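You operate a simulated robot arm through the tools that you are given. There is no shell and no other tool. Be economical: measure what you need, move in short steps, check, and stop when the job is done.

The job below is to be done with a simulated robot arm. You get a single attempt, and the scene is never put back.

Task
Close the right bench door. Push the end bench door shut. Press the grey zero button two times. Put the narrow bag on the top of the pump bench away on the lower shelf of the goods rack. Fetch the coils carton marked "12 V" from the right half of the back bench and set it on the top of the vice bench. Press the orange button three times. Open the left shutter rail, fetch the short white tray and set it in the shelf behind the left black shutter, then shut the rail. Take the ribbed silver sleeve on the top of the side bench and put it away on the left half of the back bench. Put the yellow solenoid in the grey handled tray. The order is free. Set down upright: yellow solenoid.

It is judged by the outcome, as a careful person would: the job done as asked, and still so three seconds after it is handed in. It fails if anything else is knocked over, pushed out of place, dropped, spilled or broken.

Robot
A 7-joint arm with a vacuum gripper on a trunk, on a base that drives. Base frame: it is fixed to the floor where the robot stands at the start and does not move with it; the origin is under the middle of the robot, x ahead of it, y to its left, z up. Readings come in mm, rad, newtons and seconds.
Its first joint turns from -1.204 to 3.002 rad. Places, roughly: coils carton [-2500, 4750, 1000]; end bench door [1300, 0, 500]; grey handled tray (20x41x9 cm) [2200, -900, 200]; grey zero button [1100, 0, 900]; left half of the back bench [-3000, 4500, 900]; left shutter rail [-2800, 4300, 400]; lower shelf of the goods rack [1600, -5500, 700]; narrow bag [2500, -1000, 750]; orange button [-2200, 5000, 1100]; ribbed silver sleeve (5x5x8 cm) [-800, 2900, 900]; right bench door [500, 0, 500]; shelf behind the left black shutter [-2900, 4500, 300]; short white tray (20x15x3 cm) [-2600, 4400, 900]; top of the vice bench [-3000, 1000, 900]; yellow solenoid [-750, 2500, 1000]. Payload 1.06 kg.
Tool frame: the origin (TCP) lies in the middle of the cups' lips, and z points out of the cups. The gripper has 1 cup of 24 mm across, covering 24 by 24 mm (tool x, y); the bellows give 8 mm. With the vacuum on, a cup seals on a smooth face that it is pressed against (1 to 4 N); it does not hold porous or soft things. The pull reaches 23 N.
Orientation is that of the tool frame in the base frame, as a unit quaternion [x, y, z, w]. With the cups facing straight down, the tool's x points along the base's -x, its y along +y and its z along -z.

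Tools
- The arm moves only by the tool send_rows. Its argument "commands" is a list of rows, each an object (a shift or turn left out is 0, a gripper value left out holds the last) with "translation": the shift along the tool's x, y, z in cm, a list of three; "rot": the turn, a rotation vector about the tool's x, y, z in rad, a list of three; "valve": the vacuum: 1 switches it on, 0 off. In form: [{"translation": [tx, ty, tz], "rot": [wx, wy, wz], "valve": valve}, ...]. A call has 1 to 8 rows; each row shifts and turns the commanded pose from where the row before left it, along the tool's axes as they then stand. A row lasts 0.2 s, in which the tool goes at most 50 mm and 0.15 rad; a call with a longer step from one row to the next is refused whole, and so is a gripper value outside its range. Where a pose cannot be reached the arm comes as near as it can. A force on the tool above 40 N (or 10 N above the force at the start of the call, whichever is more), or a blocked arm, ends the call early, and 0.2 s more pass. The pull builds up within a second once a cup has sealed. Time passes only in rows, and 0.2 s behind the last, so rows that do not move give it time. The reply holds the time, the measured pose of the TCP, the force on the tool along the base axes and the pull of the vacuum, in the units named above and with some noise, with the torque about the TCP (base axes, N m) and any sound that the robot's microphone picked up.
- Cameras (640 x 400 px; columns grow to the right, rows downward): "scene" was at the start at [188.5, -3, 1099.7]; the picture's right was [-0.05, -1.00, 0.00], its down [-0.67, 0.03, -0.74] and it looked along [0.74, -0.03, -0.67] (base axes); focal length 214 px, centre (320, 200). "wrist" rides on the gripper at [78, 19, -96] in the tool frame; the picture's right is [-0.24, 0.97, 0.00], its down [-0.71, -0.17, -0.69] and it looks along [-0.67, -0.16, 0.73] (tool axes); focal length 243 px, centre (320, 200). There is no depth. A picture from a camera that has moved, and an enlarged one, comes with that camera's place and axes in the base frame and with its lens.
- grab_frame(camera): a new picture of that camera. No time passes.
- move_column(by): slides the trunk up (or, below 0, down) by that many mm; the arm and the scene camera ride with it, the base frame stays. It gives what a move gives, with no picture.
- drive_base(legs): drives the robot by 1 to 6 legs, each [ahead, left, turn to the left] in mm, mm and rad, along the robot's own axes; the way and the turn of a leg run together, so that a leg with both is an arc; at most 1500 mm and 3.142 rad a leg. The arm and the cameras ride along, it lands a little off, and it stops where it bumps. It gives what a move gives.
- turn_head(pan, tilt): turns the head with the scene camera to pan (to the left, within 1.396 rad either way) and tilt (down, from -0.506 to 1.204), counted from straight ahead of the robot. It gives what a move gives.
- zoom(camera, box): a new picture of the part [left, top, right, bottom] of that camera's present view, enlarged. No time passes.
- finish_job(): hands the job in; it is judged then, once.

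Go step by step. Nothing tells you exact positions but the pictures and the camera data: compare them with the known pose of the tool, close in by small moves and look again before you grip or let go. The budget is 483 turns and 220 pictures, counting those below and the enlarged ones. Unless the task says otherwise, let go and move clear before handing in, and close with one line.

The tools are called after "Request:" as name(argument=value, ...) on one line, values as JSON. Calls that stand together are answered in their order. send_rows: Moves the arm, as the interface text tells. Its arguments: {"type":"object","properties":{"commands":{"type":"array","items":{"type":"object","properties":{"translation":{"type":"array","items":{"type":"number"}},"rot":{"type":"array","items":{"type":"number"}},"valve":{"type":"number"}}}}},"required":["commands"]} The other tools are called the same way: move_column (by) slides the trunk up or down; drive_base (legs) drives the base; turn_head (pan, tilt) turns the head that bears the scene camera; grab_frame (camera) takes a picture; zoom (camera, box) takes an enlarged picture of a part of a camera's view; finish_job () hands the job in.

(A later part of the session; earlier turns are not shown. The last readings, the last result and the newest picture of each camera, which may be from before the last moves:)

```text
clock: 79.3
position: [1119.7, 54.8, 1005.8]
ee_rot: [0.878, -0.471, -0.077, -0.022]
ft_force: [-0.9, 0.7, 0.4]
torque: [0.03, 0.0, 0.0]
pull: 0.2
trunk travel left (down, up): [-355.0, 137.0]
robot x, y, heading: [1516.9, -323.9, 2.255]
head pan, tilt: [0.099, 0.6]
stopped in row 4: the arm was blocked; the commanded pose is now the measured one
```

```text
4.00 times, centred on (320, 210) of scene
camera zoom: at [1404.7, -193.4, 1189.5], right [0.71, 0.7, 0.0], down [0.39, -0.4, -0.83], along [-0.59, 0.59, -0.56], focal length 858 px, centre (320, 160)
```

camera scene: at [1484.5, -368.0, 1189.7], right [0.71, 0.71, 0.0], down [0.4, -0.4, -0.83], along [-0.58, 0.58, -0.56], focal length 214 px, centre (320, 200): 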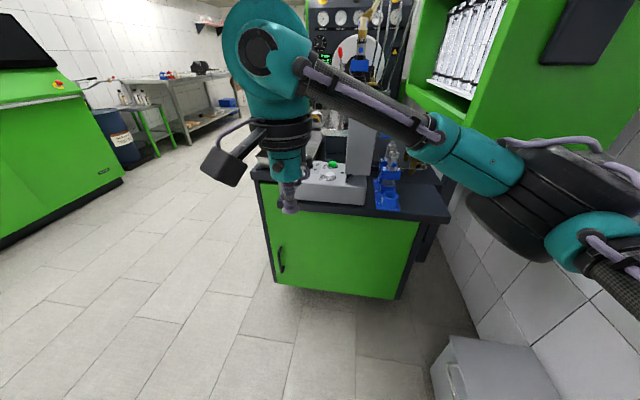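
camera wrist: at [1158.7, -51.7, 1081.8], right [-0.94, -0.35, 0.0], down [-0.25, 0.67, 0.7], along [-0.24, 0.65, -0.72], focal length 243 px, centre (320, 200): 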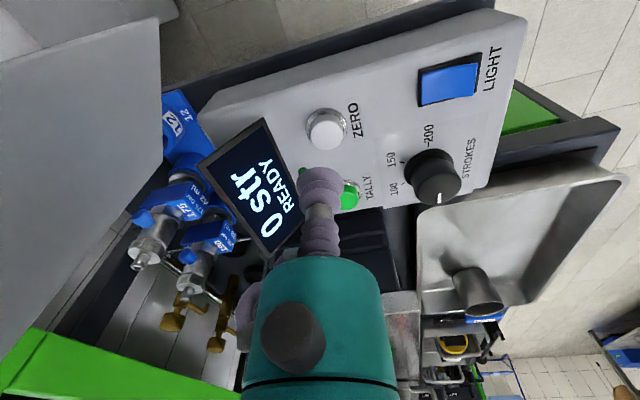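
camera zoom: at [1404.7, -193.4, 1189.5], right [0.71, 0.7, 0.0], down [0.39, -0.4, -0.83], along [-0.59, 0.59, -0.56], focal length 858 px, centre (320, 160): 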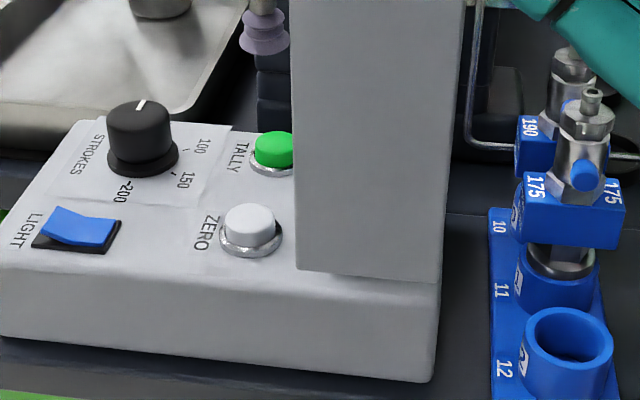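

The arm was blocked by something; I'll look at the whole view before going on.

Request:
grab_frame(camera="scene")

Request:
grab_frame(camera="wrist")

```text
184 pictures are left
camera scene: at [1404.7, -193.4, 1189.5], right [0.71, 0.7, 0.0], down [0.39, -0.4, -0.83], along [-0.59, 0.59, -0.56], focal length 214 px, centre (320, 200)
```

scene: 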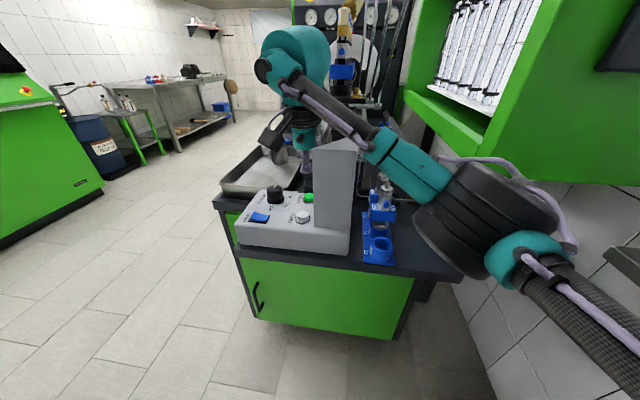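

```text
183 pictures are left
camera wrist: at [1157.5, -30.1, 1088.8], right [-0.94, -0.34, 0.07], down [-0.16, 0.6, 0.78], along [-0.31, 0.72, -0.62], focal length 243 px, centre (320, 200)
```

wrist: 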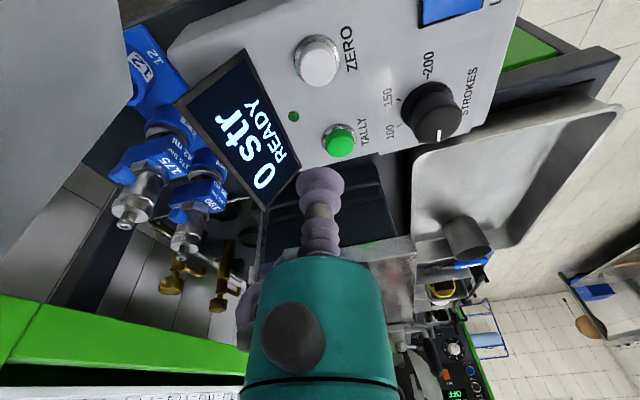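

The forearm was resting over the display panel. I'll lift, back away and come in diagonally so the forearm stays clear of the panel.

Request:
send_rows(commands=[{"translation": [0, 0, -3]}, {"translation": [0, 0, -3]}, {}])

Request:
drive_base(legs=[[-250, 0, 0], [0, 400, 0]])

Request:
grab_frame(camera="scene")

```text
clock: 80.1
position: [1118.9, 51.7, 1055.2]
ee_rot: [0.879, -0.471, -0.066, -0.025]
ft_force: [-0.1, 0.2, -0.3]
torque: [-0.03, 0.06, 0.04]
pull: 0.0
trunk travel left (down, up): [-355.0, 137.0]
robot x, y, heading: [1517.8, -321.5, 2.255]
head pan, tilt: [0.099, 0.6]
```

```text
clock: 85.6
position: [968.7, -391.4, 1054.8]
ee_rot: [0.879, -0.471, -0.067, -0.025]
ft_force: [0.0, -0.8, 0.3]
torque: [0.03, 0.03, -0.05]
pull: 0.1
trunk travel left (down, up): [-355.0, 137.0]
robot x, y, heading: [1365.8, -768.7, 2.255]
head pan, tilt: [0.099, 0.6]
```

```text
182 pictures are left
camera scene: at [1244.4, -634.6, 1189.7], right [0.71, 0.7, 0.0], down [0.4, -0.4, -0.83], along [-0.58, 0.59, -0.56], focal length 214 px, centre (320, 200)
```

scene: 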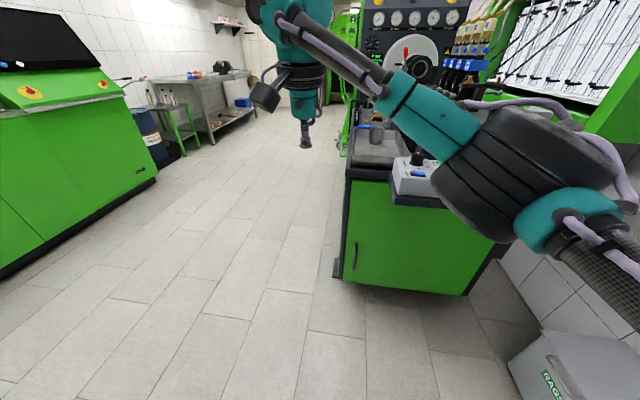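

Request:
drive_base(legs=[[0, 0, -0.75]])

Request:
turn_head(pan=0.3, tilt=0.6)

Request:
grab_frame(camera="scene")

```text
clock: 88.0
position: [1327.6, -223.2, 1054.4]
ee_rot: [-0.647, 0.759, 0.054, 0.047]
ft_force: [0.1, -0.6, 0.1]
torque: [-0.02, 0.02, 0.0]
pull: 0.1
trunk travel left (down, up): [-355.0, 137.0]
robot x, y, heading: [1367.3, -768.7, 1.514]
head pan, tilt: [0.099, 0.6]
```

```text
clock: 88.7
position: [1328.3, -222.3, 1055.4]
ee_rot: [-0.646, 0.76, 0.052, 0.047]
ft_force: [0.4, 0.6, -1.2]
torque: [0.02, 0.0, -0.03]
pull: 0.0
trunk travel left (down, up): [-355.0, 137.0]
robot x, y, heading: [1365.4, -770.8, 1.513]
head pan, tilt: [0.3, 0.6]
```

```text
181 pictures are left
camera scene: at [1347.7, -591.6, 1189.7], right [0.97, 0.24, 0.0], down [0.13, -0.55, -0.83], along [-0.19, 0.8, -0.56], focal length 214 px, centre (320, 200)
```

scene: 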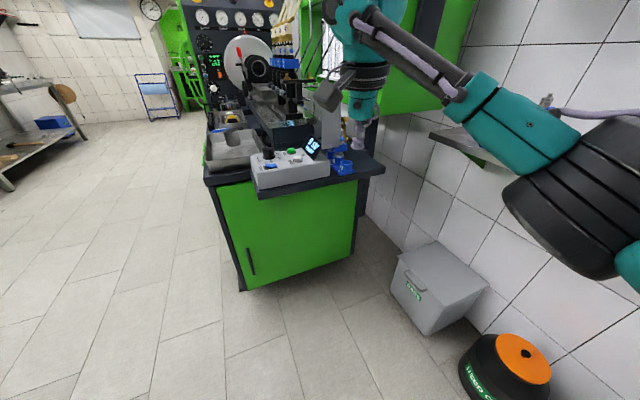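

Request:
send_rows(commands=[{"rot": [0, 0.07, 0]}, {"rot": [0, 0.07, 0]}, {}])

Request:
drive_base(legs=[[0, 228, 0], [200, 0, 0]])

Request:
grab_frame(camera="scene")

Request:
grab_frame(camera="wrist")

```text
clock: 89.5
position: [1327.9, -224.0, 1054.7]
ee_rot: [-0.65, 0.76, 0.008, -0.007]
ft_force: [-0.2, -0.1, 0.5]
torque: [-0.02, 0.01, 0.02]
pull: 0.1
trunk travel left (down, up): [-355.0, 137.0]
robot x, y, heading: [1364.8, -768.3, 1.51]
head pan, tilt: [0.3, 0.6]
```

```text
clock: 93.3
position: [1115.6, -13.4, 1055.9]
ee_rot: [-0.649, 0.761, 0.008, -0.006]
ft_force: [0.3, 0.0, 0.3]
torque: [-0.01, 0.01, 0.05]
pull: 0.2
trunk travel left (down, up): [-355.0, 137.0]
robot x, y, heading: [1152.5, -557.9, 1.506]
head pan, tilt: [0.3, 0.6]
```

```text
180 pictures are left
camera scene: at [1136.2, -381.5, 1189.6], right [0.97, 0.23, 0.0], down [0.13, -0.55, -0.82], along [-0.19, 0.8, -0.57], focal length 214 px, centre (320, 200)
```

scene: 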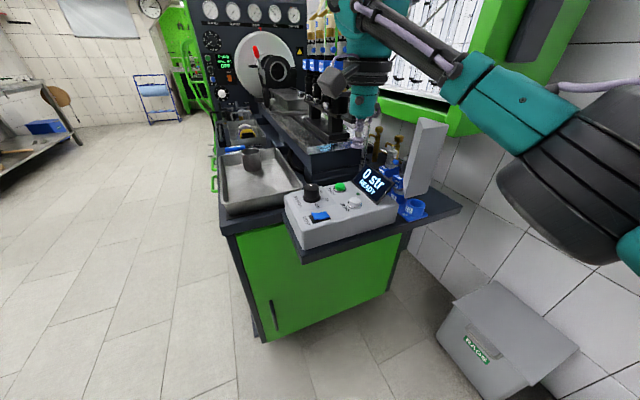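

```text
179 pictures are left
camera wrist: at [1087.0, -87.5, 1151.7], right [-0.92, 0.39, 0.02], down [0.29, 0.67, 0.68], along [0.25, 0.63, -0.73], focal length 243 px, centre (320, 200)
```

wrist: 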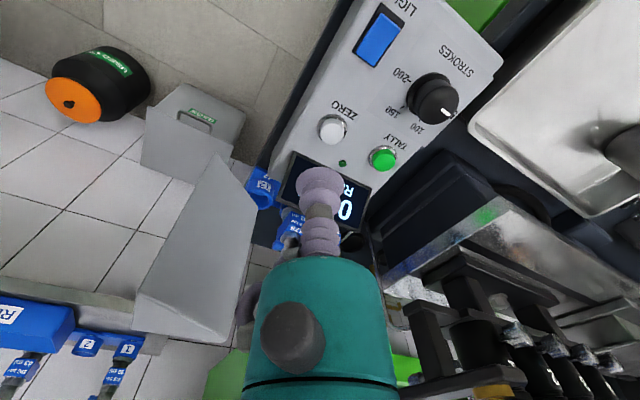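

Request:
send_rows(commands=[{"translation": [-2.7, 0.3, 0]}, {"translation": [-2.7, 0.4, 0]}, {"translation": [0, 0, 4]}, {}])

Request:
grab_frame(camera="wrist")

Request:
zoom(camera="scene", box=[270, 80, 510, 230])

```text
clock: 94.3
position: [1118.2, 15.7, 1016.2]
ee_rot: [-0.649, 0.761, 0.008, -0.007]
ft_force: [-0.4, -0.4, -0.4]
torque: [-0.05, 0.0, 0.04]
pull: 0.0
out of reach, approached as far as the arm can: row 2
trunk travel left (down, up): [-355.0, 137.0]
robot x, y, heading: [1151.0, -557.3, 1.509]
head pan, tilt: [0.3, 0.6]
```

```text
178 pictures are left
camera wrist: at [1088.7, -59.2, 1111.9], right [-0.92, 0.39, 0.02], down [0.29, 0.67, 0.68], along [0.25, 0.64, -0.73], focal length 243 px, centre (320, 200)
```

wrist: 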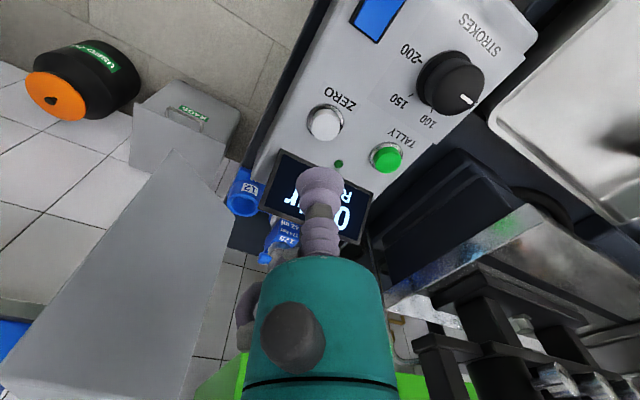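

```text
2.67 times, centred on (390, 155) of scene
camera zoom: at [1136.1, -382.0, 1189.8], right [0.97, 0.23, 0.0], down [0.13, -0.55, -0.83], along [-0.19, 0.8, -0.56], focal length 572 px, centre (133, 320)
```

zoom: 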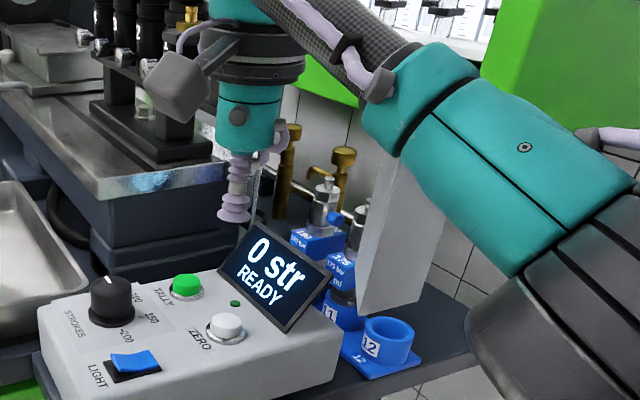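

Request:
drive_base(legs=[[60, 2, 0]])

```text
clock: 95.2
position: [1120.2, 75.7, 1016.6]
ee_rot: [-0.648, 0.761, 0.009, -0.007]
ft_force: [0.3, 0.0, 0.1]
torque: [0.0, 0.0, -0.02]
pull: 0.1
trunk travel left (down, up): [-355.0, 137.0]
robot x, y, heading: [1157.2, -501.7, 1.508]
head pan, tilt: [0.3, 0.6]
```

Request:
send_rows(commands=[{"translation": [3.35, -0.35, 0]}, {"translation": [0, 0, 4]}, {"translation": [0, 0, 3]}, {"translation": [0, 0, 2]}, {}])

Request:
zoom(camera="wrist", box=[220, 60, 460, 210])

Request:
zoom(camera="scene", box=[270, 120, 510, 270])

```text
clock: 96.4
position: [1114.9, 42.2, 925.7]
ee_rot: [-0.649, 0.76, 0.008, -0.007]
ft_force: [0.7, 0.1, 0.3]
torque: [0.0, 0.0, 0.02]
pull: 0.1
trunk travel left (down, up): [-355.0, 137.0]
robot x, y, heading: [1153.1, -494.4, 1.504]
head pan, tilt: [0.3, 0.6]
```

```text
2.67 times, centred on (340, 135) of wrist
camera zoom: at [1086.4, -33.0, 1022.2], right [-0.92, 0.39, 0.02], down [0.3, 0.67, 0.68], along [0.25, 0.63, -0.73], focal length 647 px, centre (267, 373)
```

zoom: 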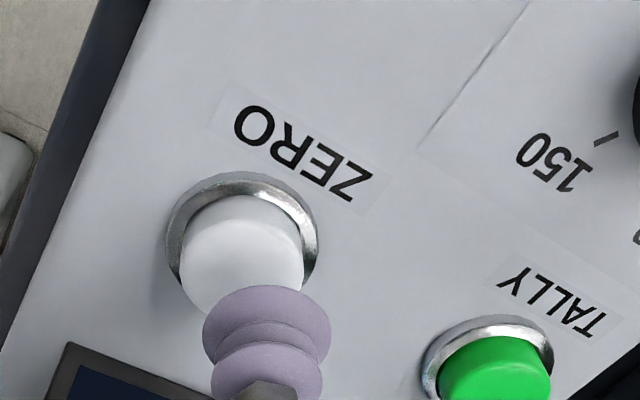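

```text
2.67 times, centred on (390, 195) of scene
camera zoom: at [1138.0, -322.6, 1189.8], right [0.97, 0.23, 0.0], down [0.13, -0.55, -0.83], along [-0.19, 0.8, -0.56], focal length 572 px, centre (133, 213)
```

zoom: 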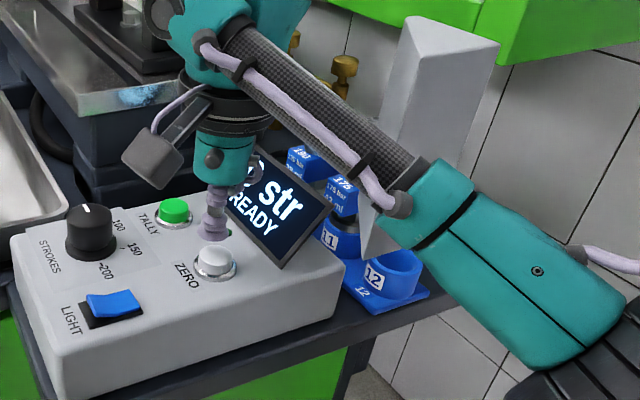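

Request:
zoom(camera="scene", box=[320, 190, 380, 230])

```text
10.00 times, centred on (350, 210) of scene
camera zoom: at [1138.0, -322.6, 1189.8], right [0.97, 0.23, 0.0], down [0.13, -0.55, -0.83], along [-0.19, 0.8, -0.56], focal length 2145 px, centre (20, 100)
```

zoom: 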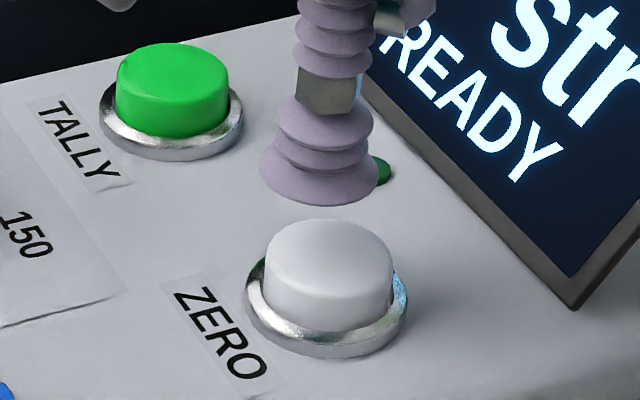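

Request:
send_rows(commands=[{"translation": [-0.4, -0.2, 0]}, {"translation": [0, 0, 1.4]}, {}])

Request:
zoom(camera="scene", box=[320, 190, 380, 230])

Request:
zoom(camera="wrist", box=[260, 110, 380, 185])

```text
clock: 97.2
position: [1118.8, 45.6, 911.1]
ee_rot: [-0.648, 0.761, 0.009, -0.006]
ft_force: [-0.7, 0.1, 0.2]
torque: [-0.01, -0.02, 0.02]
pull: 0.1
trunk travel left (down, up): [-355.0, 137.0]
robot x, y, heading: [1158.3, -503.8, 1.503]
head pan, tilt: [0.3, 0.6]
```

```text
10.00 times, centred on (350, 210) of scene
camera zoom: at [1138.0, -322.6, 1189.7], right [0.97, 0.23, 0.0], down [0.13, -0.55, -0.83], along [-0.19, 0.8, -0.56], focal length 2145 px, centre (20, 100)
```

zoom: 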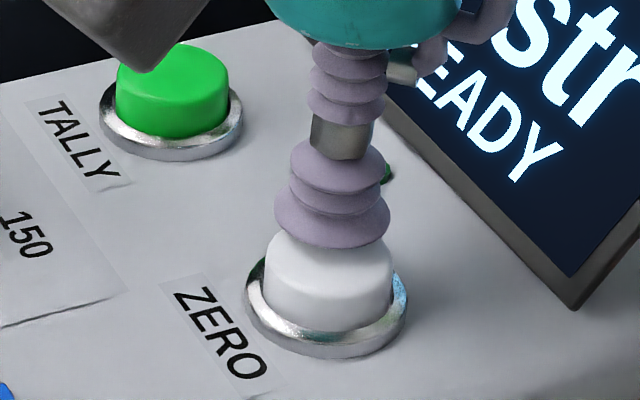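

```text
5.33 times, centred on (320, 148) of wrist
camera zoom: at [1089.7, -28.4, 1008.3], right [-0.92, 0.39, 0.02], down [0.3, 0.67, 0.68], along [0.25, 0.63, -0.73], focal length 1294 px, centre (320, 480)
```

zoom: 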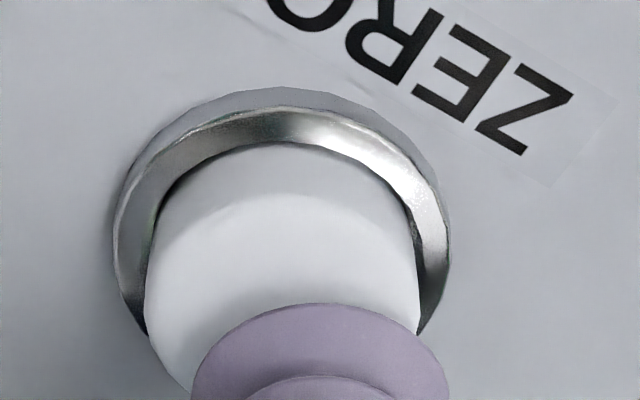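

Well lined up over ZERO. Pressing down gently.

Request:
send_rows(commands=[{"translation": [0, 0.1, 0.8]}, {"translation": [0, 0, 0.4]}, {"translation": [0, 0, 0.3]}, {}])

```text
clock: 98.2
position: [1117.0, 45.6, 896.1]
ee_rot: [-0.648, 0.761, 0.008, -0.006]
ft_force: [-0.5, 1.2, 3.2]
torque: [-0.02, -0.05, -0.01]
pull: 0.0
trunk travel left (down, up): [-355.0, 137.0]
robot x, y, heading: [1155.2, -500.2, 1.513]
head pan, tilt: [0.3, 0.6]
heard: click
```

Click — first press. Release and press once more.

Request:
send_rows(commands=[{"translation": [0, 0, -0.8]}, {"translation": [0, 0, -0.7]}, {}, {}])

Request:
send_rows(commands=[{"translation": [0, 0, 0.8]}, {"translation": [0, 0, 0.4]}, {"translation": [0, 0, 0.3]}, {}])

Request:
send_rows(commands=[{"translation": [0, 0, -0.8]}, {"translation": [0, 0, -2]}, {"translation": [0, 0, -4]}, {"translation": [0, 0, -5]}, {"translation": [0, 0, -5]}, {}])

Request:
grab_frame(camera="wrist")

```text
clock: 99.2
position: [1119.6, 45.8, 911.2]
ee_rot: [-0.649, 0.761, 0.008, -0.006]
ft_force: [0.1, -0.7, -0.2]
torque: [-0.01, 0.02, -0.01]
pull: 0.1
trunk travel left (down, up): [-355.0, 137.0]
robot x, y, heading: [1151.6, -498.9, 1.51]
head pan, tilt: [0.3, 0.6]
```

```text
clock: 100.2
position: [1118.2, 47.1, 896.1]
ee_rot: [-0.649, 0.761, 0.008, -0.006]
ft_force: [0.6, 0.1, 3.5]
torque: [-0.01, 0.04, 0.01]
pull: 0.0
trunk travel left (down, up): [-355.0, 137.0]
robot x, y, heading: [1153.1, -494.9, 1.502]
head pan, tilt: [0.3, 0.6]
heard: click
```

```text
clock: 101.6
position: [1119.4, 42.4, 1066.1]
ee_rot: [-0.649, 0.761, 0.008, -0.006]
ft_force: [0.1, 0.0, -0.4]
torque: [-0.03, -0.03, 0.06]
pull: 0.0
trunk travel left (down, up): [-355.0, 137.0]
robot x, y, heading: [1155.8, -494.5, 1.509]
head pan, tilt: [0.3, 0.6]
```

```text
171 pictures are left
camera wrist: at [1091.6, -31.1, 1162.3], right [-0.92, 0.39, 0.02], down [0.3, 0.67, 0.68], along [0.25, 0.63, -0.73], focal length 243 px, centre (320, 200)
```

wrist: 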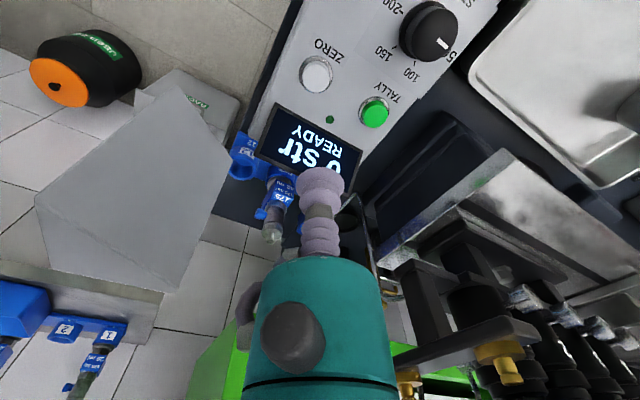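

ZERO has clicked twice. Now to the pump bench on the right to look at the bag and the handled tray.

Request:
drive_base(legs=[[-300, 0, 0], [0, 0, -0.785], [0, -850, 0]])

Request:
turn_head(pan=0, tilt=0.5)

Request:
grab_frame(camera="scene")

```text
clock: 113.1
position: [2046.9, -1012.7, 1065.3]
ee_rot: [-0.315, 0.949, 0.011, -0.002]
ft_force: [-0.2, 0.0, 0.0]
torque: [0.03, 0.01, 0.01]
pull: 0.1
trunk travel left (down, up): [-355.0, 137.0]
robot x, y, heading: [1698.8, -1424.6, 0.738]
head pan, tilt: [0.3, 0.6]
```

```text
clock: 113.9
position: [2047.8, -1011.8, 1065.3]
ee_rot: [-0.316, 0.949, 0.01, -0.002]
ft_force: [-0.3, -0.5, 0.3]
torque: [0.01, -0.01, -0.01]
pull: 0.0
trunk travel left (down, up): [-355.0, 137.0]
robot x, y, heading: [1696.2, -1428.5, 0.735]
head pan, tilt: [0.0, 0.499]
```

```text
170 pictures are left
camera scene: at [1826.8, -1302.5, 1198.8], right [0.67, -0.74, 0.0], down [-0.35, -0.32, -0.88], along [0.65, 0.59, -0.48], focal length 214 px, centre (320, 200)
```

scene: 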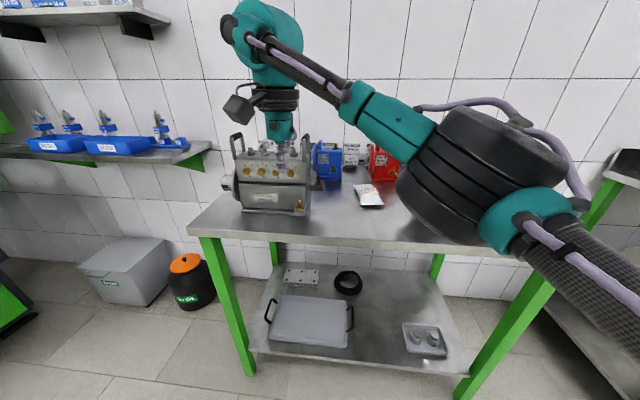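

Request:
zoom(camera="scene", box=[300, 130, 420, 220])

Request:
zoom(camera="scene", box=[240, 250, 480, 370])

```text
4.44 times, centred on (360, 175) of scene
camera zoom: at [1826.8, -1302.5, 1198.8], right [0.67, -0.74, 0.0], down [-0.35, -0.32, -0.88], along [0.65, 0.59, -0.48], focal length 953 px, centre (142, 311)
```

zoom: 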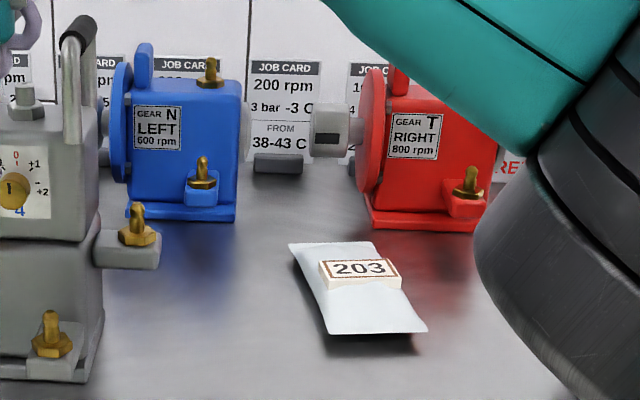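

```text
2.67 times, centred on (360, 310) of scene
camera zoom: at [1826.8, -1302.5, 1198.8], right [0.67, -0.74, 0.0], down [-0.35, -0.32, -0.88], along [0.65, 0.59, -0.48], focal length 572 px, centre (213, -93)
```

zoom: 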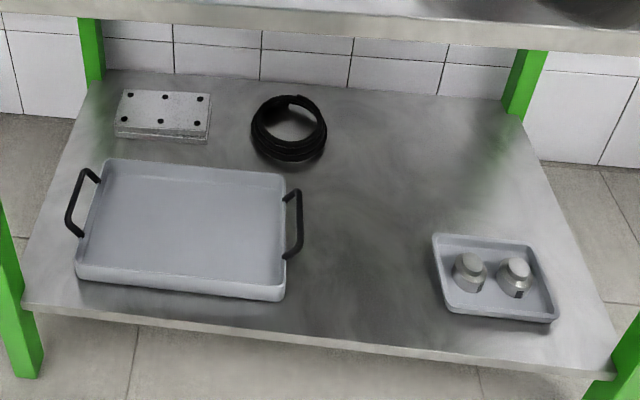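

Request:
drive_base(legs=[[0, -450, 0]])

Request:
turn_head(pan=0.2, tilt=0.55)

Request:
grab_frame(camera="scene")

Request:
grab_frame(camera="wrist")

```text
clock: 118.4
position: [2351.9, -1344.1, 1065.9]
ee_rot: [-0.319, 0.948, 0.01, -0.002]
ft_force: [0.3, -0.2, 0.6]
torque: [0.01, 0.02, -0.01]
pull: 0.1
trunk travel left (down, up): [-355.0, 137.0]
robot x, y, heading: [2001.9, -1757.2, 0.748]
head pan, tilt: [0.0, 0.499]
```

```text
clock: 119.2
position: [2351.6, -1344.7, 1065.6]
ee_rot: [-0.319, 0.948, 0.01, -0.002]
ft_force: [-0.4, -0.5, -0.7]
torque: [0.02, 0.02, -0.01]
pull: 0.1
trunk travel left (down, up): [-355.0, 137.0]
robot x, y, heading: [2004.2, -1760.8, 0.743]
head pan, tilt: [0.201, 0.55]
```

```text
167 pictures are left
camera scene: at [2118.8, -1625.6, 1194.3], right [0.81, -0.59, 0.0], down [-0.31, -0.42, -0.85], along [0.5, 0.69, -0.52], focal length 214 px, centre (320, 200)
```

scene: 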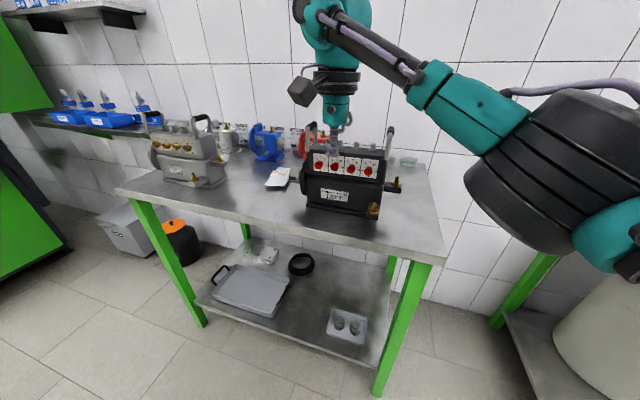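

```text
166 pictures are left
camera wrist: at [2279.0, -1378.0, 1162.0], right [-0.4, 0.92, 0.02], down [0.68, 0.28, 0.68], along [0.62, 0.29, -0.73], focal length 243 px, centre (320, 200)
```

wrist: 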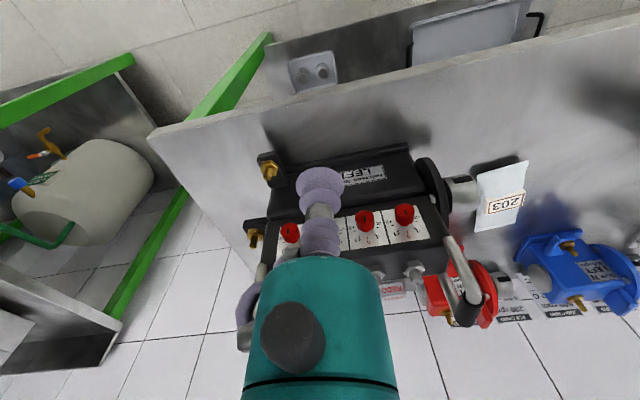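

Bag tag "203" comes out at about (2398,-1001,880). I'll raise the trunk, face along +x so the forearm stays off the pumps, and move over the bag.

Request:
move_column(by=130)

Request:
drive_base(legs=[[0, 0, -0.743], [-150, 300, 0], [0, 389, 0]])

Request:
turn_head(pan=0.1, tilt=0.6)

Request:
grab_frame(camera="scene")

Request:
grab_frame(camera="wrist")

```text
clock: 120.7
position: [2333.5, -1361.8, 1253.6]
ee_rot: [-0.319, 0.946, 0.034, 0.049]
ft_force: [0.2, -0.1, -0.2]
torque: [-0.02, -0.01, 0.02]
pull: 0.0
trunk travel left (down, up): [-485.0, 7.0]
robot x, y, heading: [2003.0, -1759.9, 0.748]
head pan, tilt: [0.201, 0.55]
```

```text
clock: 129.3
position: [2367.6, -1029.8, 1254.0]
ee_rot: [0.053, 0.997, 0.013, 0.059]
ft_force: [-0.3, 0.3, -0.4]
torque: [-0.01, -0.01, -0.02]
pull: 0.2
trunk travel left (down, up): [-485.0, 7.0]
robot x, y, heading: [1853.1, -1089.7, -0.013]
head pan, tilt: [0.201, 0.55]
```

```text
clock: 130.0
position: [2368.3, -1030.2, 1253.9]
ee_rot: [0.053, 0.997, 0.013, 0.059]
ft_force: [0.6, 0.6, 0.0]
torque: [0.03, -0.01, 0.01]
pull: 0.1
trunk travel left (down, up): [-485.0, 7.0]
robot x, y, heading: [1851.6, -1087.7, -0.01]
head pan, tilt: [0.099, 0.6]
```

```text
165 pictures are left
camera scene: at [1949.2, -1082.5, 1335.0], right [0.09, -1.0, 0.0], down [-0.56, -0.05, -0.83], along [0.82, 0.07, -0.56], focal length 214 px, centre (320, 200)
```

scene: 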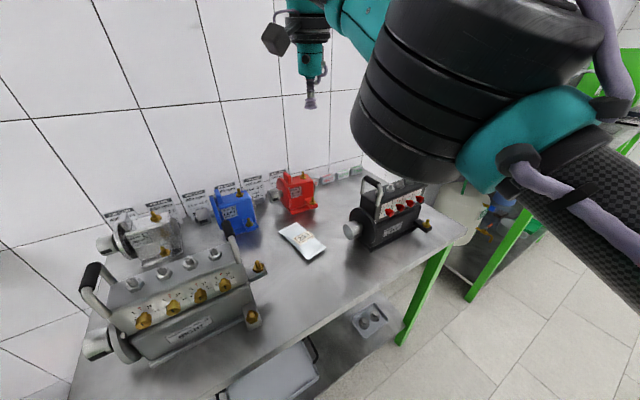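

```text
164 pictures are left
camera wrist: at [2281.2, -1004.0, 1340.7], right [0.33, 0.94, 0.06], down [0.6, -0.26, 0.76], along [0.73, -0.22, -0.65], focal length 243 px, centre (320, 200)
```

wrist: 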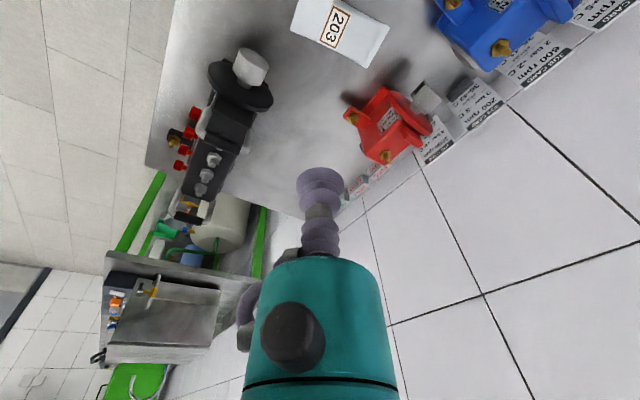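

Request:
move_column(by=-200)

Request:
zoom(camera="scene", box=[240, 100, 400, 200])

Request:
grab_frame(camera="wrist")

```text
clock: 131.7
position: [2413.7, -1030.9, 876.0]
ee_rot: [0.054, 0.989, 0.001, -0.137]
ft_force: [-3.5, -3.4, 11.7]
torque: [0.13, -0.18, -0.09]
pull: 0.1
trunk travel left (down, up): [-312.0, 181.0]
robot x, y, heading: [1851.5, -1092.9, -0.014]
head pan, tilt: [0.099, 0.6]
stopped: the force on the tool passed its limit at 52 N (the readings are from after the stop); the commanded pose is now the measured one
```

```text
4.00 times, centred on (320, 150) of scene
camera zoom: at [2038.3, -1083.8, 1146.1], right [0.09, -1.0, 0.0], down [-0.56, -0.05, -0.83], along [0.82, 0.07, -0.56], focal length 858 px, centre (320, 400)
```

zoom: 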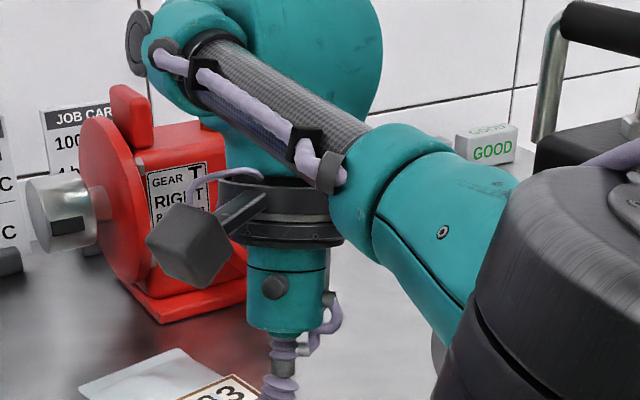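

```text
162 pictures are left
camera wrist: at [2365.8, -1006.0, 989.4], right [0.33, 0.94, -0.07], down [0.84, -0.26, 0.47], along [0.42, -0.22, -0.88], focal length 243 px, centre (320, 200)
```

wrist: 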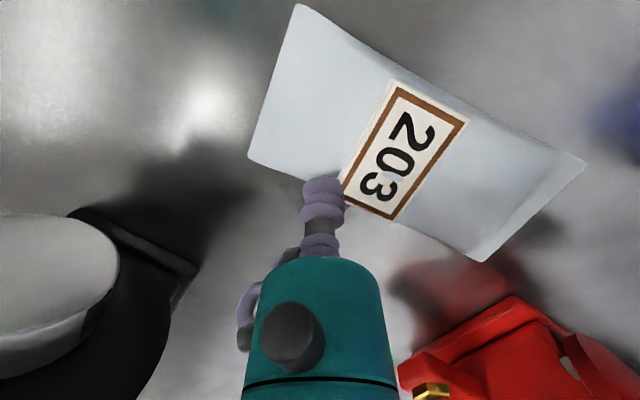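

The trunk move carried the tool lower than expected and it touched the bag. I'll lift off at once and look.

Request:
send_rows(commands=[{"translation": [0, 0, -3]}, {"translation": [0, 0, -4]}, {"rot": [0, -0.13, 0]}, {"rot": [0, -0.14, 0]}, {}])

Request:
grab_frame(camera="wrist")

Request:
grab_frame(camera="scene")

```text
clock: 132.9
position: [2411.6, -1045.4, 939.6]
ee_rot: [0.055, 0.998, -0.004, -0.003]
ft_force: [0.8, -0.5, -0.9]
torque: [0.0, 0.02, 0.04]
pull: 0.1
out of reach, approached as far as the arm can: row 1, 2
trunk travel left (down, up): [-312.0, 181.0]
robot x, y, heading: [1856.7, -1089.3, -0.015]
head pan, tilt: [0.099, 0.6]
```

```text
161 pictures are left
camera wrist: at [2337.4, -1016.9, 1036.9], right [0.34, 0.94, -0.01], down [0.69, -0.24, 0.68], along [0.64, -0.24, -0.73], focal length 243 px, centre (320, 200)
```

wrist: 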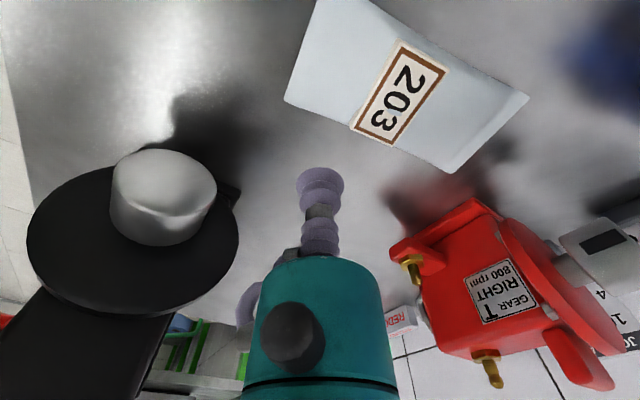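

```text
160 pictures are left
camera scene: at [2038.7, -1083.5, 1146.6], right [0.09, -1.0, 0.0], down [-0.56, -0.05, -0.83], along [0.82, 0.07, -0.56], focal length 214 px, centre (320, 200)
```

scene: 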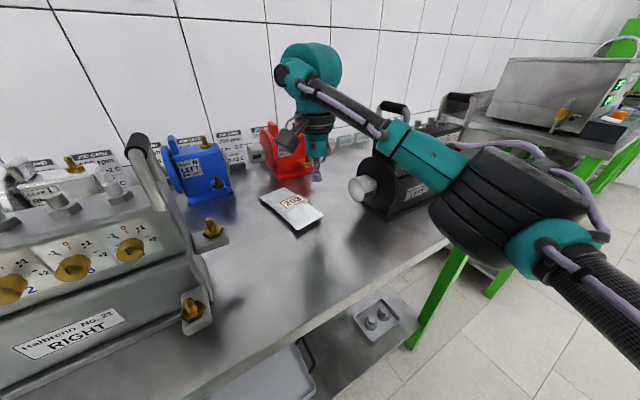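

Request:
send_rows(commands=[{"translation": [0.4, 2.8, 0]}, {"translation": [0.4, 2.7, 0]}, {"translation": [0, 0, 2]}, {}])

Request:
grab_frame(camera="wrist")

Request:
zoom(camera="scene", box=[240, 130, 400, 230])

```text
clock: 133.9
position: [2411.4, -990.3, 920.9]
ee_rot: [0.054, 0.999, -0.005, -0.002]
ft_force: [-0.2, 0.0, -0.3]
torque: [-0.02, 0.0, 0.02]
pull: 0.1
trunk travel left (down, up): [-312.0, 181.0]
robot x, y, heading: [1851.6, -1089.8, -0.009]
head pan, tilt: [0.099, 0.6]
```

```text
159 pictures are left
camera wrist: at [2336.7, -962.4, 1016.8], right [0.34, 0.94, -0.01], down [0.69, -0.24, 0.68], along [0.64, -0.24, -0.73], focal length 243 px, centre (320, 200)
```

wrist: 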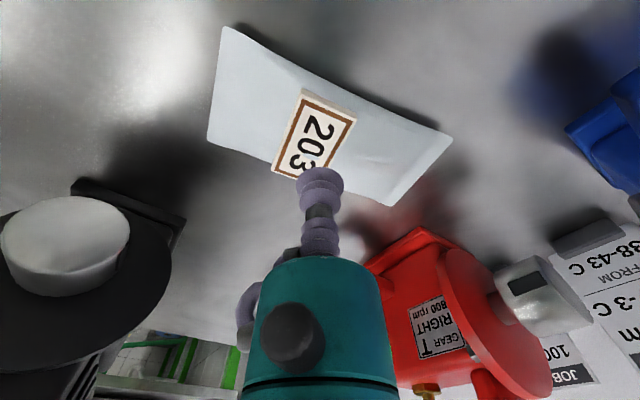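

```text
4.00 times, centred on (320, 180) of scene
camera zoom: at [2038.8, -1083.6, 1146.6], right [0.09, -1.0, 0.0], down [-0.56, -0.05, -0.83], along [0.82, 0.07, -0.56], focal length 858 px, centre (320, 280)
```

zoom: 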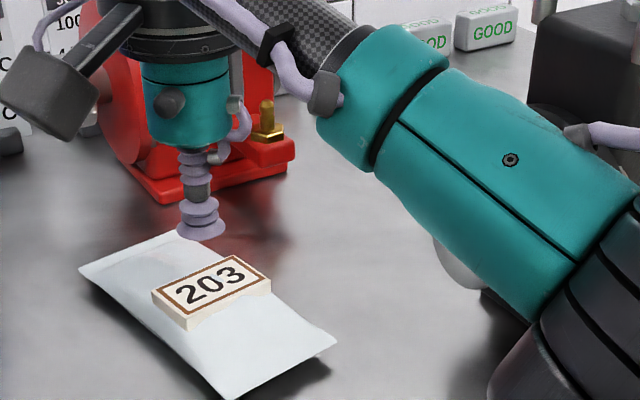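

Request:
send_rows(commands=[{"translation": [-0.5, -0.45, 0]}, {"translation": [0, 0, 2.2]}, {}])

Request:
zoom(camera="scene", box=[255, 160, 335, 210])

Request:
zoom(camera="wrist", box=[240, 80, 400, 200])

```text
clock: 134.7
position: [2414.6, -997.0, 898.0]
ee_rot: [0.054, 0.999, -0.005, -0.003]
ft_force: [-0.8, 0.3, -0.2]
torque: [0.02, 0.0, 0.04]
pull: 0.0
trunk travel left (down, up): [-312.0, 181.0]
robot x, y, heading: [1853.8, -1091.5, -0.013]
head pan, tilt: [0.099, 0.6]
```

```text
8.00 times, centred on (295, 185) of scene
camera zoom: at [2038.8, -1083.6, 1146.6], right [0.09, -1.0, 0.0], down [-0.56, -0.05, -0.83], along [0.82, 0.07, -0.56], focal length 1716 px, centre (520, 320)
```

zoom: 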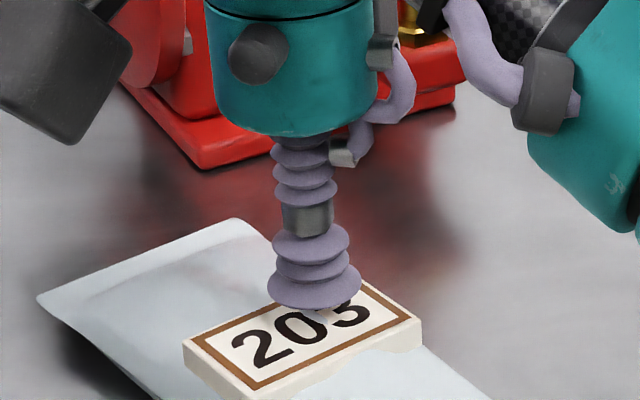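

```text
3.33 times, centred on (320, 140) of wrist
camera zoom: at [2339.6, -968.7, 994.4], right [0.34, 0.94, -0.01], down [0.69, -0.24, 0.68], along [0.64, -0.24, -0.73], focal length 809 px, centre (320, 400)
```

zoom: 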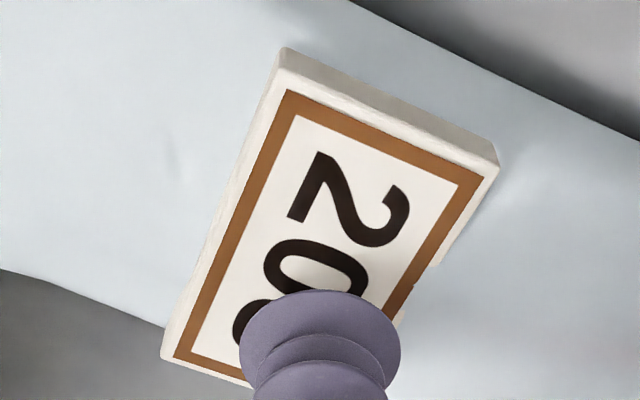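

Request:
send_rows(commands=[{"translation": [0, 0.25, 0.9]}, {}])

Request:
zoom(camera="scene", box=[255, 160, 335, 210])

Request:
zoom(camera="wrist", box=[240, 80, 400, 200])

```text
clock: 135.3
position: [2416.4, -992.1, 888.3]
ee_rot: [0.054, 0.999, -0.005, -0.003]
ft_force: [-0.4, 0.4, 0.1]
torque: [-0.01, 0.0, 0.01]
pull: 0.1
trunk travel left (down, up): [-312.0, 181.0]
robot x, y, heading: [1856.5, -1090.8, -0.01]
head pan, tilt: [0.099, 0.6]
```

```text
8.00 times, centred on (295, 185) of scene
camera zoom: at [2038.8, -1083.6, 1146.6], right [0.09, -1.0, 0.0], down [-0.56, -0.05, -0.83], along [0.82, 0.07, -0.56], focal length 1716 px, centre (520, 320)
```

zoom: 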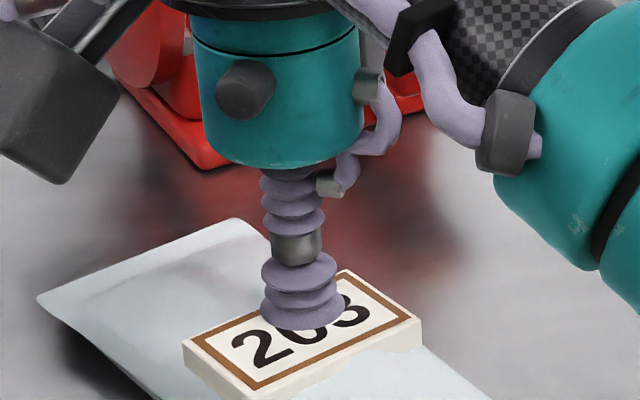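

```text
3.33 times, centred on (320, 140) of wrist
camera zoom: at [2340.6, -964.7, 984.7], right [0.34, 0.94, -0.01], down [0.69, -0.24, 0.68], along [0.64, -0.24, -0.73], focal length 809 px, centre (320, 400)
```

zoom: 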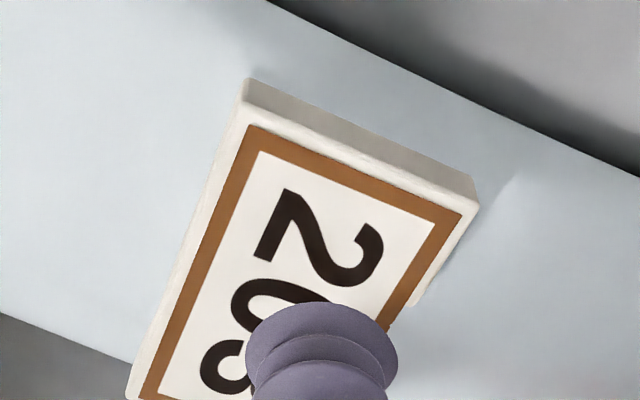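

Request:
send_rows(commands=[{"translation": [0, -0.15, 0.5], "valve": 1}, {"translation": [0, 0, 0.3]}, {"translation": [0, 0, 0.2]}, {}, {}])

```text
clock: 136.5
position: [2415.6, -993.7, 881.0]
ee_rot: [0.054, 0.999, -0.005, -0.002]
ft_force: [6.8, 0.4, 16.8]
torque: [0.12, -0.05, -0.04]
pull: 22.6
trunk travel left (down, up): [-312.0, 181.0]
robot x, y, heading: [1857.1, -1088.3, -0.013]
head pan, tilt: [0.099, 0.6]
```

Sealed at 22.6 N pull. Lifting slowly and checking.

Request:
send_rows(commands=[{"translation": [0, 0, -0.5]}, {"translation": [0, 0, -1.5]}, {"translation": [0, 0, -3]}, {"translation": [0, 0, -4]}, {"translation": [0, 0, -4]}, {}])

Request:
grab_frame(camera="scene")

```text
clock: 137.9
position: [2411.9, -992.8, 1008.8]
ee_rot: [0.054, 0.999, -0.004, -0.002]
ft_force: [0.9, 0.0, -1.7]
torque: [-0.04, 0.0, 0.01]
pull: 22.2
trunk travel left (down, up): [-312.0, 181.0]
robot x, y, heading: [1851.0, -1091.0, -0.01]
head pan, tilt: [0.099, 0.6]
```

```text
153 pictures are left
camera scene: at [2039.0, -1083.6, 1146.5], right [0.09, -1.0, 0.0], down [-0.56, -0.05, -0.82], along [0.82, 0.07, -0.57], focal length 214 px, centre (320, 200)
```

scene: 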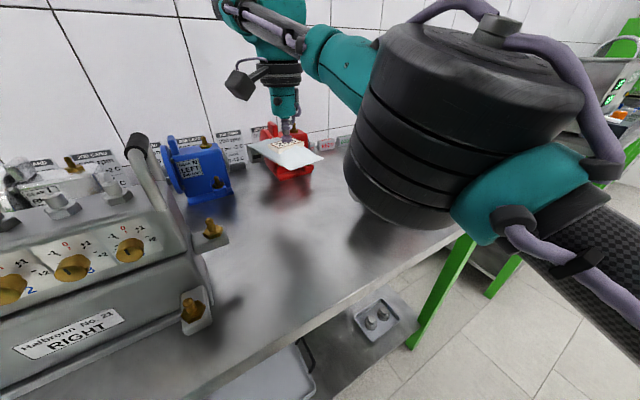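

Bag is held. Backing away diagonally from the pumps, then heading down the aisle towards the goods rack.

Request:
drive_base(legs=[[-350, -130, 0], [0, -150, 0], [0, 0, -0.84], [1400, 0, 0]])

Request:
turn_head(pan=-0.5, tilt=0.25)

Request:
grab_frame(camera="scene")

```text
clock: 150.5
position: [2833.6, -2751.8, 1008.8]
ee_rot: [0.457, 0.889, -0.005, -0.003]
ft_force: [-0.9, -0.2, -2.1]
torque: [0.01, 0.0, -0.01]
pull: 22.7
trunk travel left (down, up): [-312.0, 181.0]
robot x, y, heading: [2386.8, -2398.8, -0.857]
head pan, tilt: [0.099, 0.6]
```

```text
clock: 151.5
position: [2834.2, -2753.0, 1008.6]
ee_rot: [0.457, 0.889, -0.004, -0.004]
ft_force: [-0.4, -0.8, -2.3]
torque: [-0.01, -0.01, -0.06]
pull: 23.1
trunk travel left (down, up): [-312.0, 181.0]
robot x, y, heading: [2387.1, -2400.6, -0.855]
head pan, tilt: [-0.499, 0.25]
```

```text
152 pictures are left
camera scene: at [2472.6, -2565.9, 1178.7], right [-0.98, -0.22, 0.0], down [-0.05, 0.24, -0.97], along [0.21, -0.95, -0.25], focal length 214 px, centre (320, 200)
```

scene: 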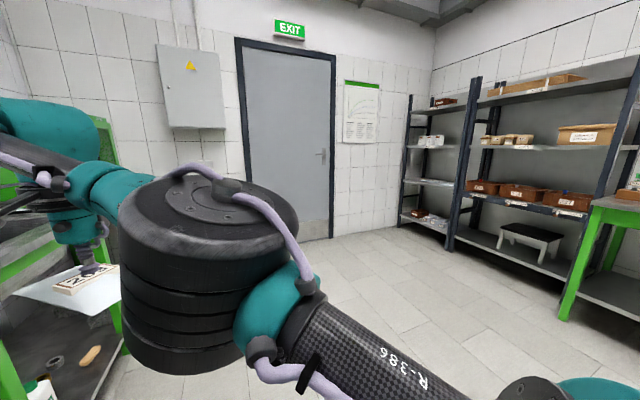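

Request:
zoom(camera="scene", box=[390, 60, 640, 300])

```text
1.67 times, centred on (515, 180) of scene
camera zoom: at [2472.6, -2565.9, 1178.7], right [-0.98, -0.22, 0.0], down [-0.05, 0.24, -0.97], along [0.21, -0.95, -0.25], focal length 358 px, centre (-5, 233)
```

zoom: 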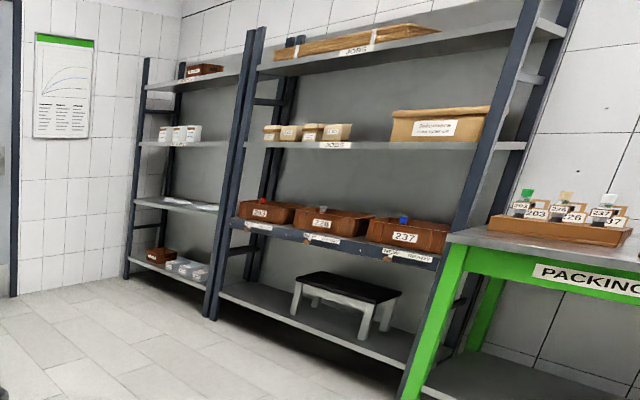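

The narrower rack in the corner matches the goods rack, its lower shelf near z 700. I'll drive up to face it.

Request:
drive_base(legs=[[1400, 0, 0], [350, 0, 0], [0, 0, -1.564], [1300, 0, 0]])

Request:
turn_head(pan=0.25, tilt=0.4)

Request:
grab_frame(camera="scene")

```text
clock: 170.4
position: [2214.4, -5021.7, 1008.4]
ee_rot: [0.952, 0.307, 0.0, -0.005]
ft_force: [-0.4, -0.3, -2.7]
torque: [0.02, 0.02, 0.01]
pull: 23.1
trunk travel left (down, up): [-312.0, 181.0]
robot x, y, heading: [2563.7, -4574.4, -2.421]
head pan, tilt: [-0.499, 0.25]
```

```text
clock: 171.5
position: [2215.2, -5023.4, 1008.6]
ee_rot: [0.952, 0.307, 0.001, -0.006]
ft_force: [-0.2, 0.2, -2.6]
torque: [-0.04, 0.0, 0.0]
pull: 23.3
trunk travel left (down, up): [-312.0, 181.0]
robot x, y, heading: [2561.8, -4578.0, -2.423]
head pan, tilt: [0.25, 0.4]
```

```text
150 pictures are left
camera scene: at [2434.8, -4717.3, 1164.8], right [-0.82, 0.57, 0.0], down [0.22, 0.32, -0.92], along [-0.52, -0.76, -0.39], focal length 214 px, centre (320, 200)
```

scene: 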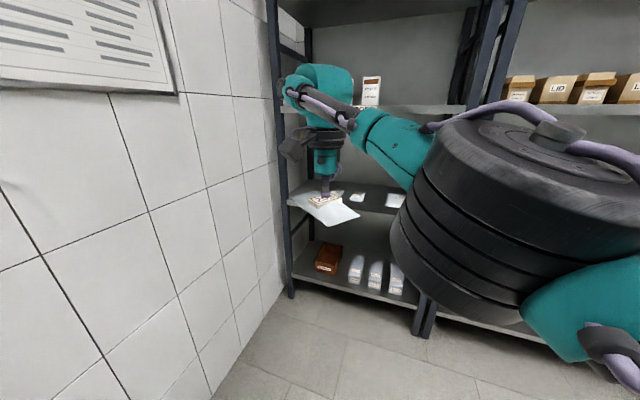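

Request:
zoom(camera="scene", box=[260, 80, 440, 310])

```text
1.74 times, centred on (350, 195) of scene
camera zoom: at [2434.8, -4717.3, 1164.8], right [-0.82, 0.57, 0.0], down [0.22, 0.32, -0.92], along [-0.52, -0.76, -0.39], focal length 373 px, centre (268, 209)
```

zoom: 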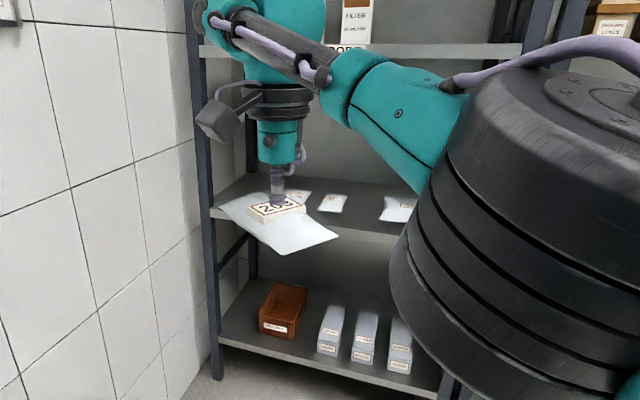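

The shelf already holds other bags, so I need a free gap. I'll shift right for an unobstructed view.

Request:
drive_base(legs=[[150, -450, 0]])

Request:
turn_head(pan=0.5, tilt=0.35)

Request:
zoom(camera="scene", box=[200, 80, 480, 280])

```text
clock: 175.9
position: [1815.2, -4797.9, 1009.5]
ee_rot: [0.949, 0.314, 0.0, -0.006]
ft_force: [0.1, -0.5, -1.9]
torque: [-0.02, 0.01, 0.0]
pull: 22.2
trunk travel left (down, up): [-312.0, 181.0]
robot x, y, heading: [2158.6, -4344.9, -2.413]
head pan, tilt: [0.25, 0.4]
```

```text
clock: 176.7
position: [1814.7, -4798.9, 1008.7]
ee_rot: [0.949, 0.315, 0.0, -0.006]
ft_force: [-0.4, 0.0, -1.3]
torque: [-0.03, 0.02, 0.02]
pull: 23.0
trunk travel left (down, up): [-312.0, 181.0]
robot x, y, heading: [2159.0, -4348.5, -2.41]
head pan, tilt: [0.499, 0.351]
```

```text
2.00 times, centred on (340, 180) of scene
camera zoom: at [2051.0, -4500.2, 1169.3], right [-0.94, 0.33, 0.0], down [0.11, 0.32, -0.94], along [-0.31, -0.89, -0.34], focal length 429 px, centre (280, 240)
```

zoom: 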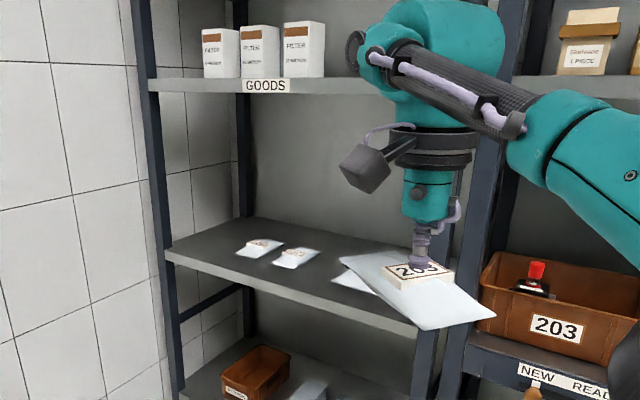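

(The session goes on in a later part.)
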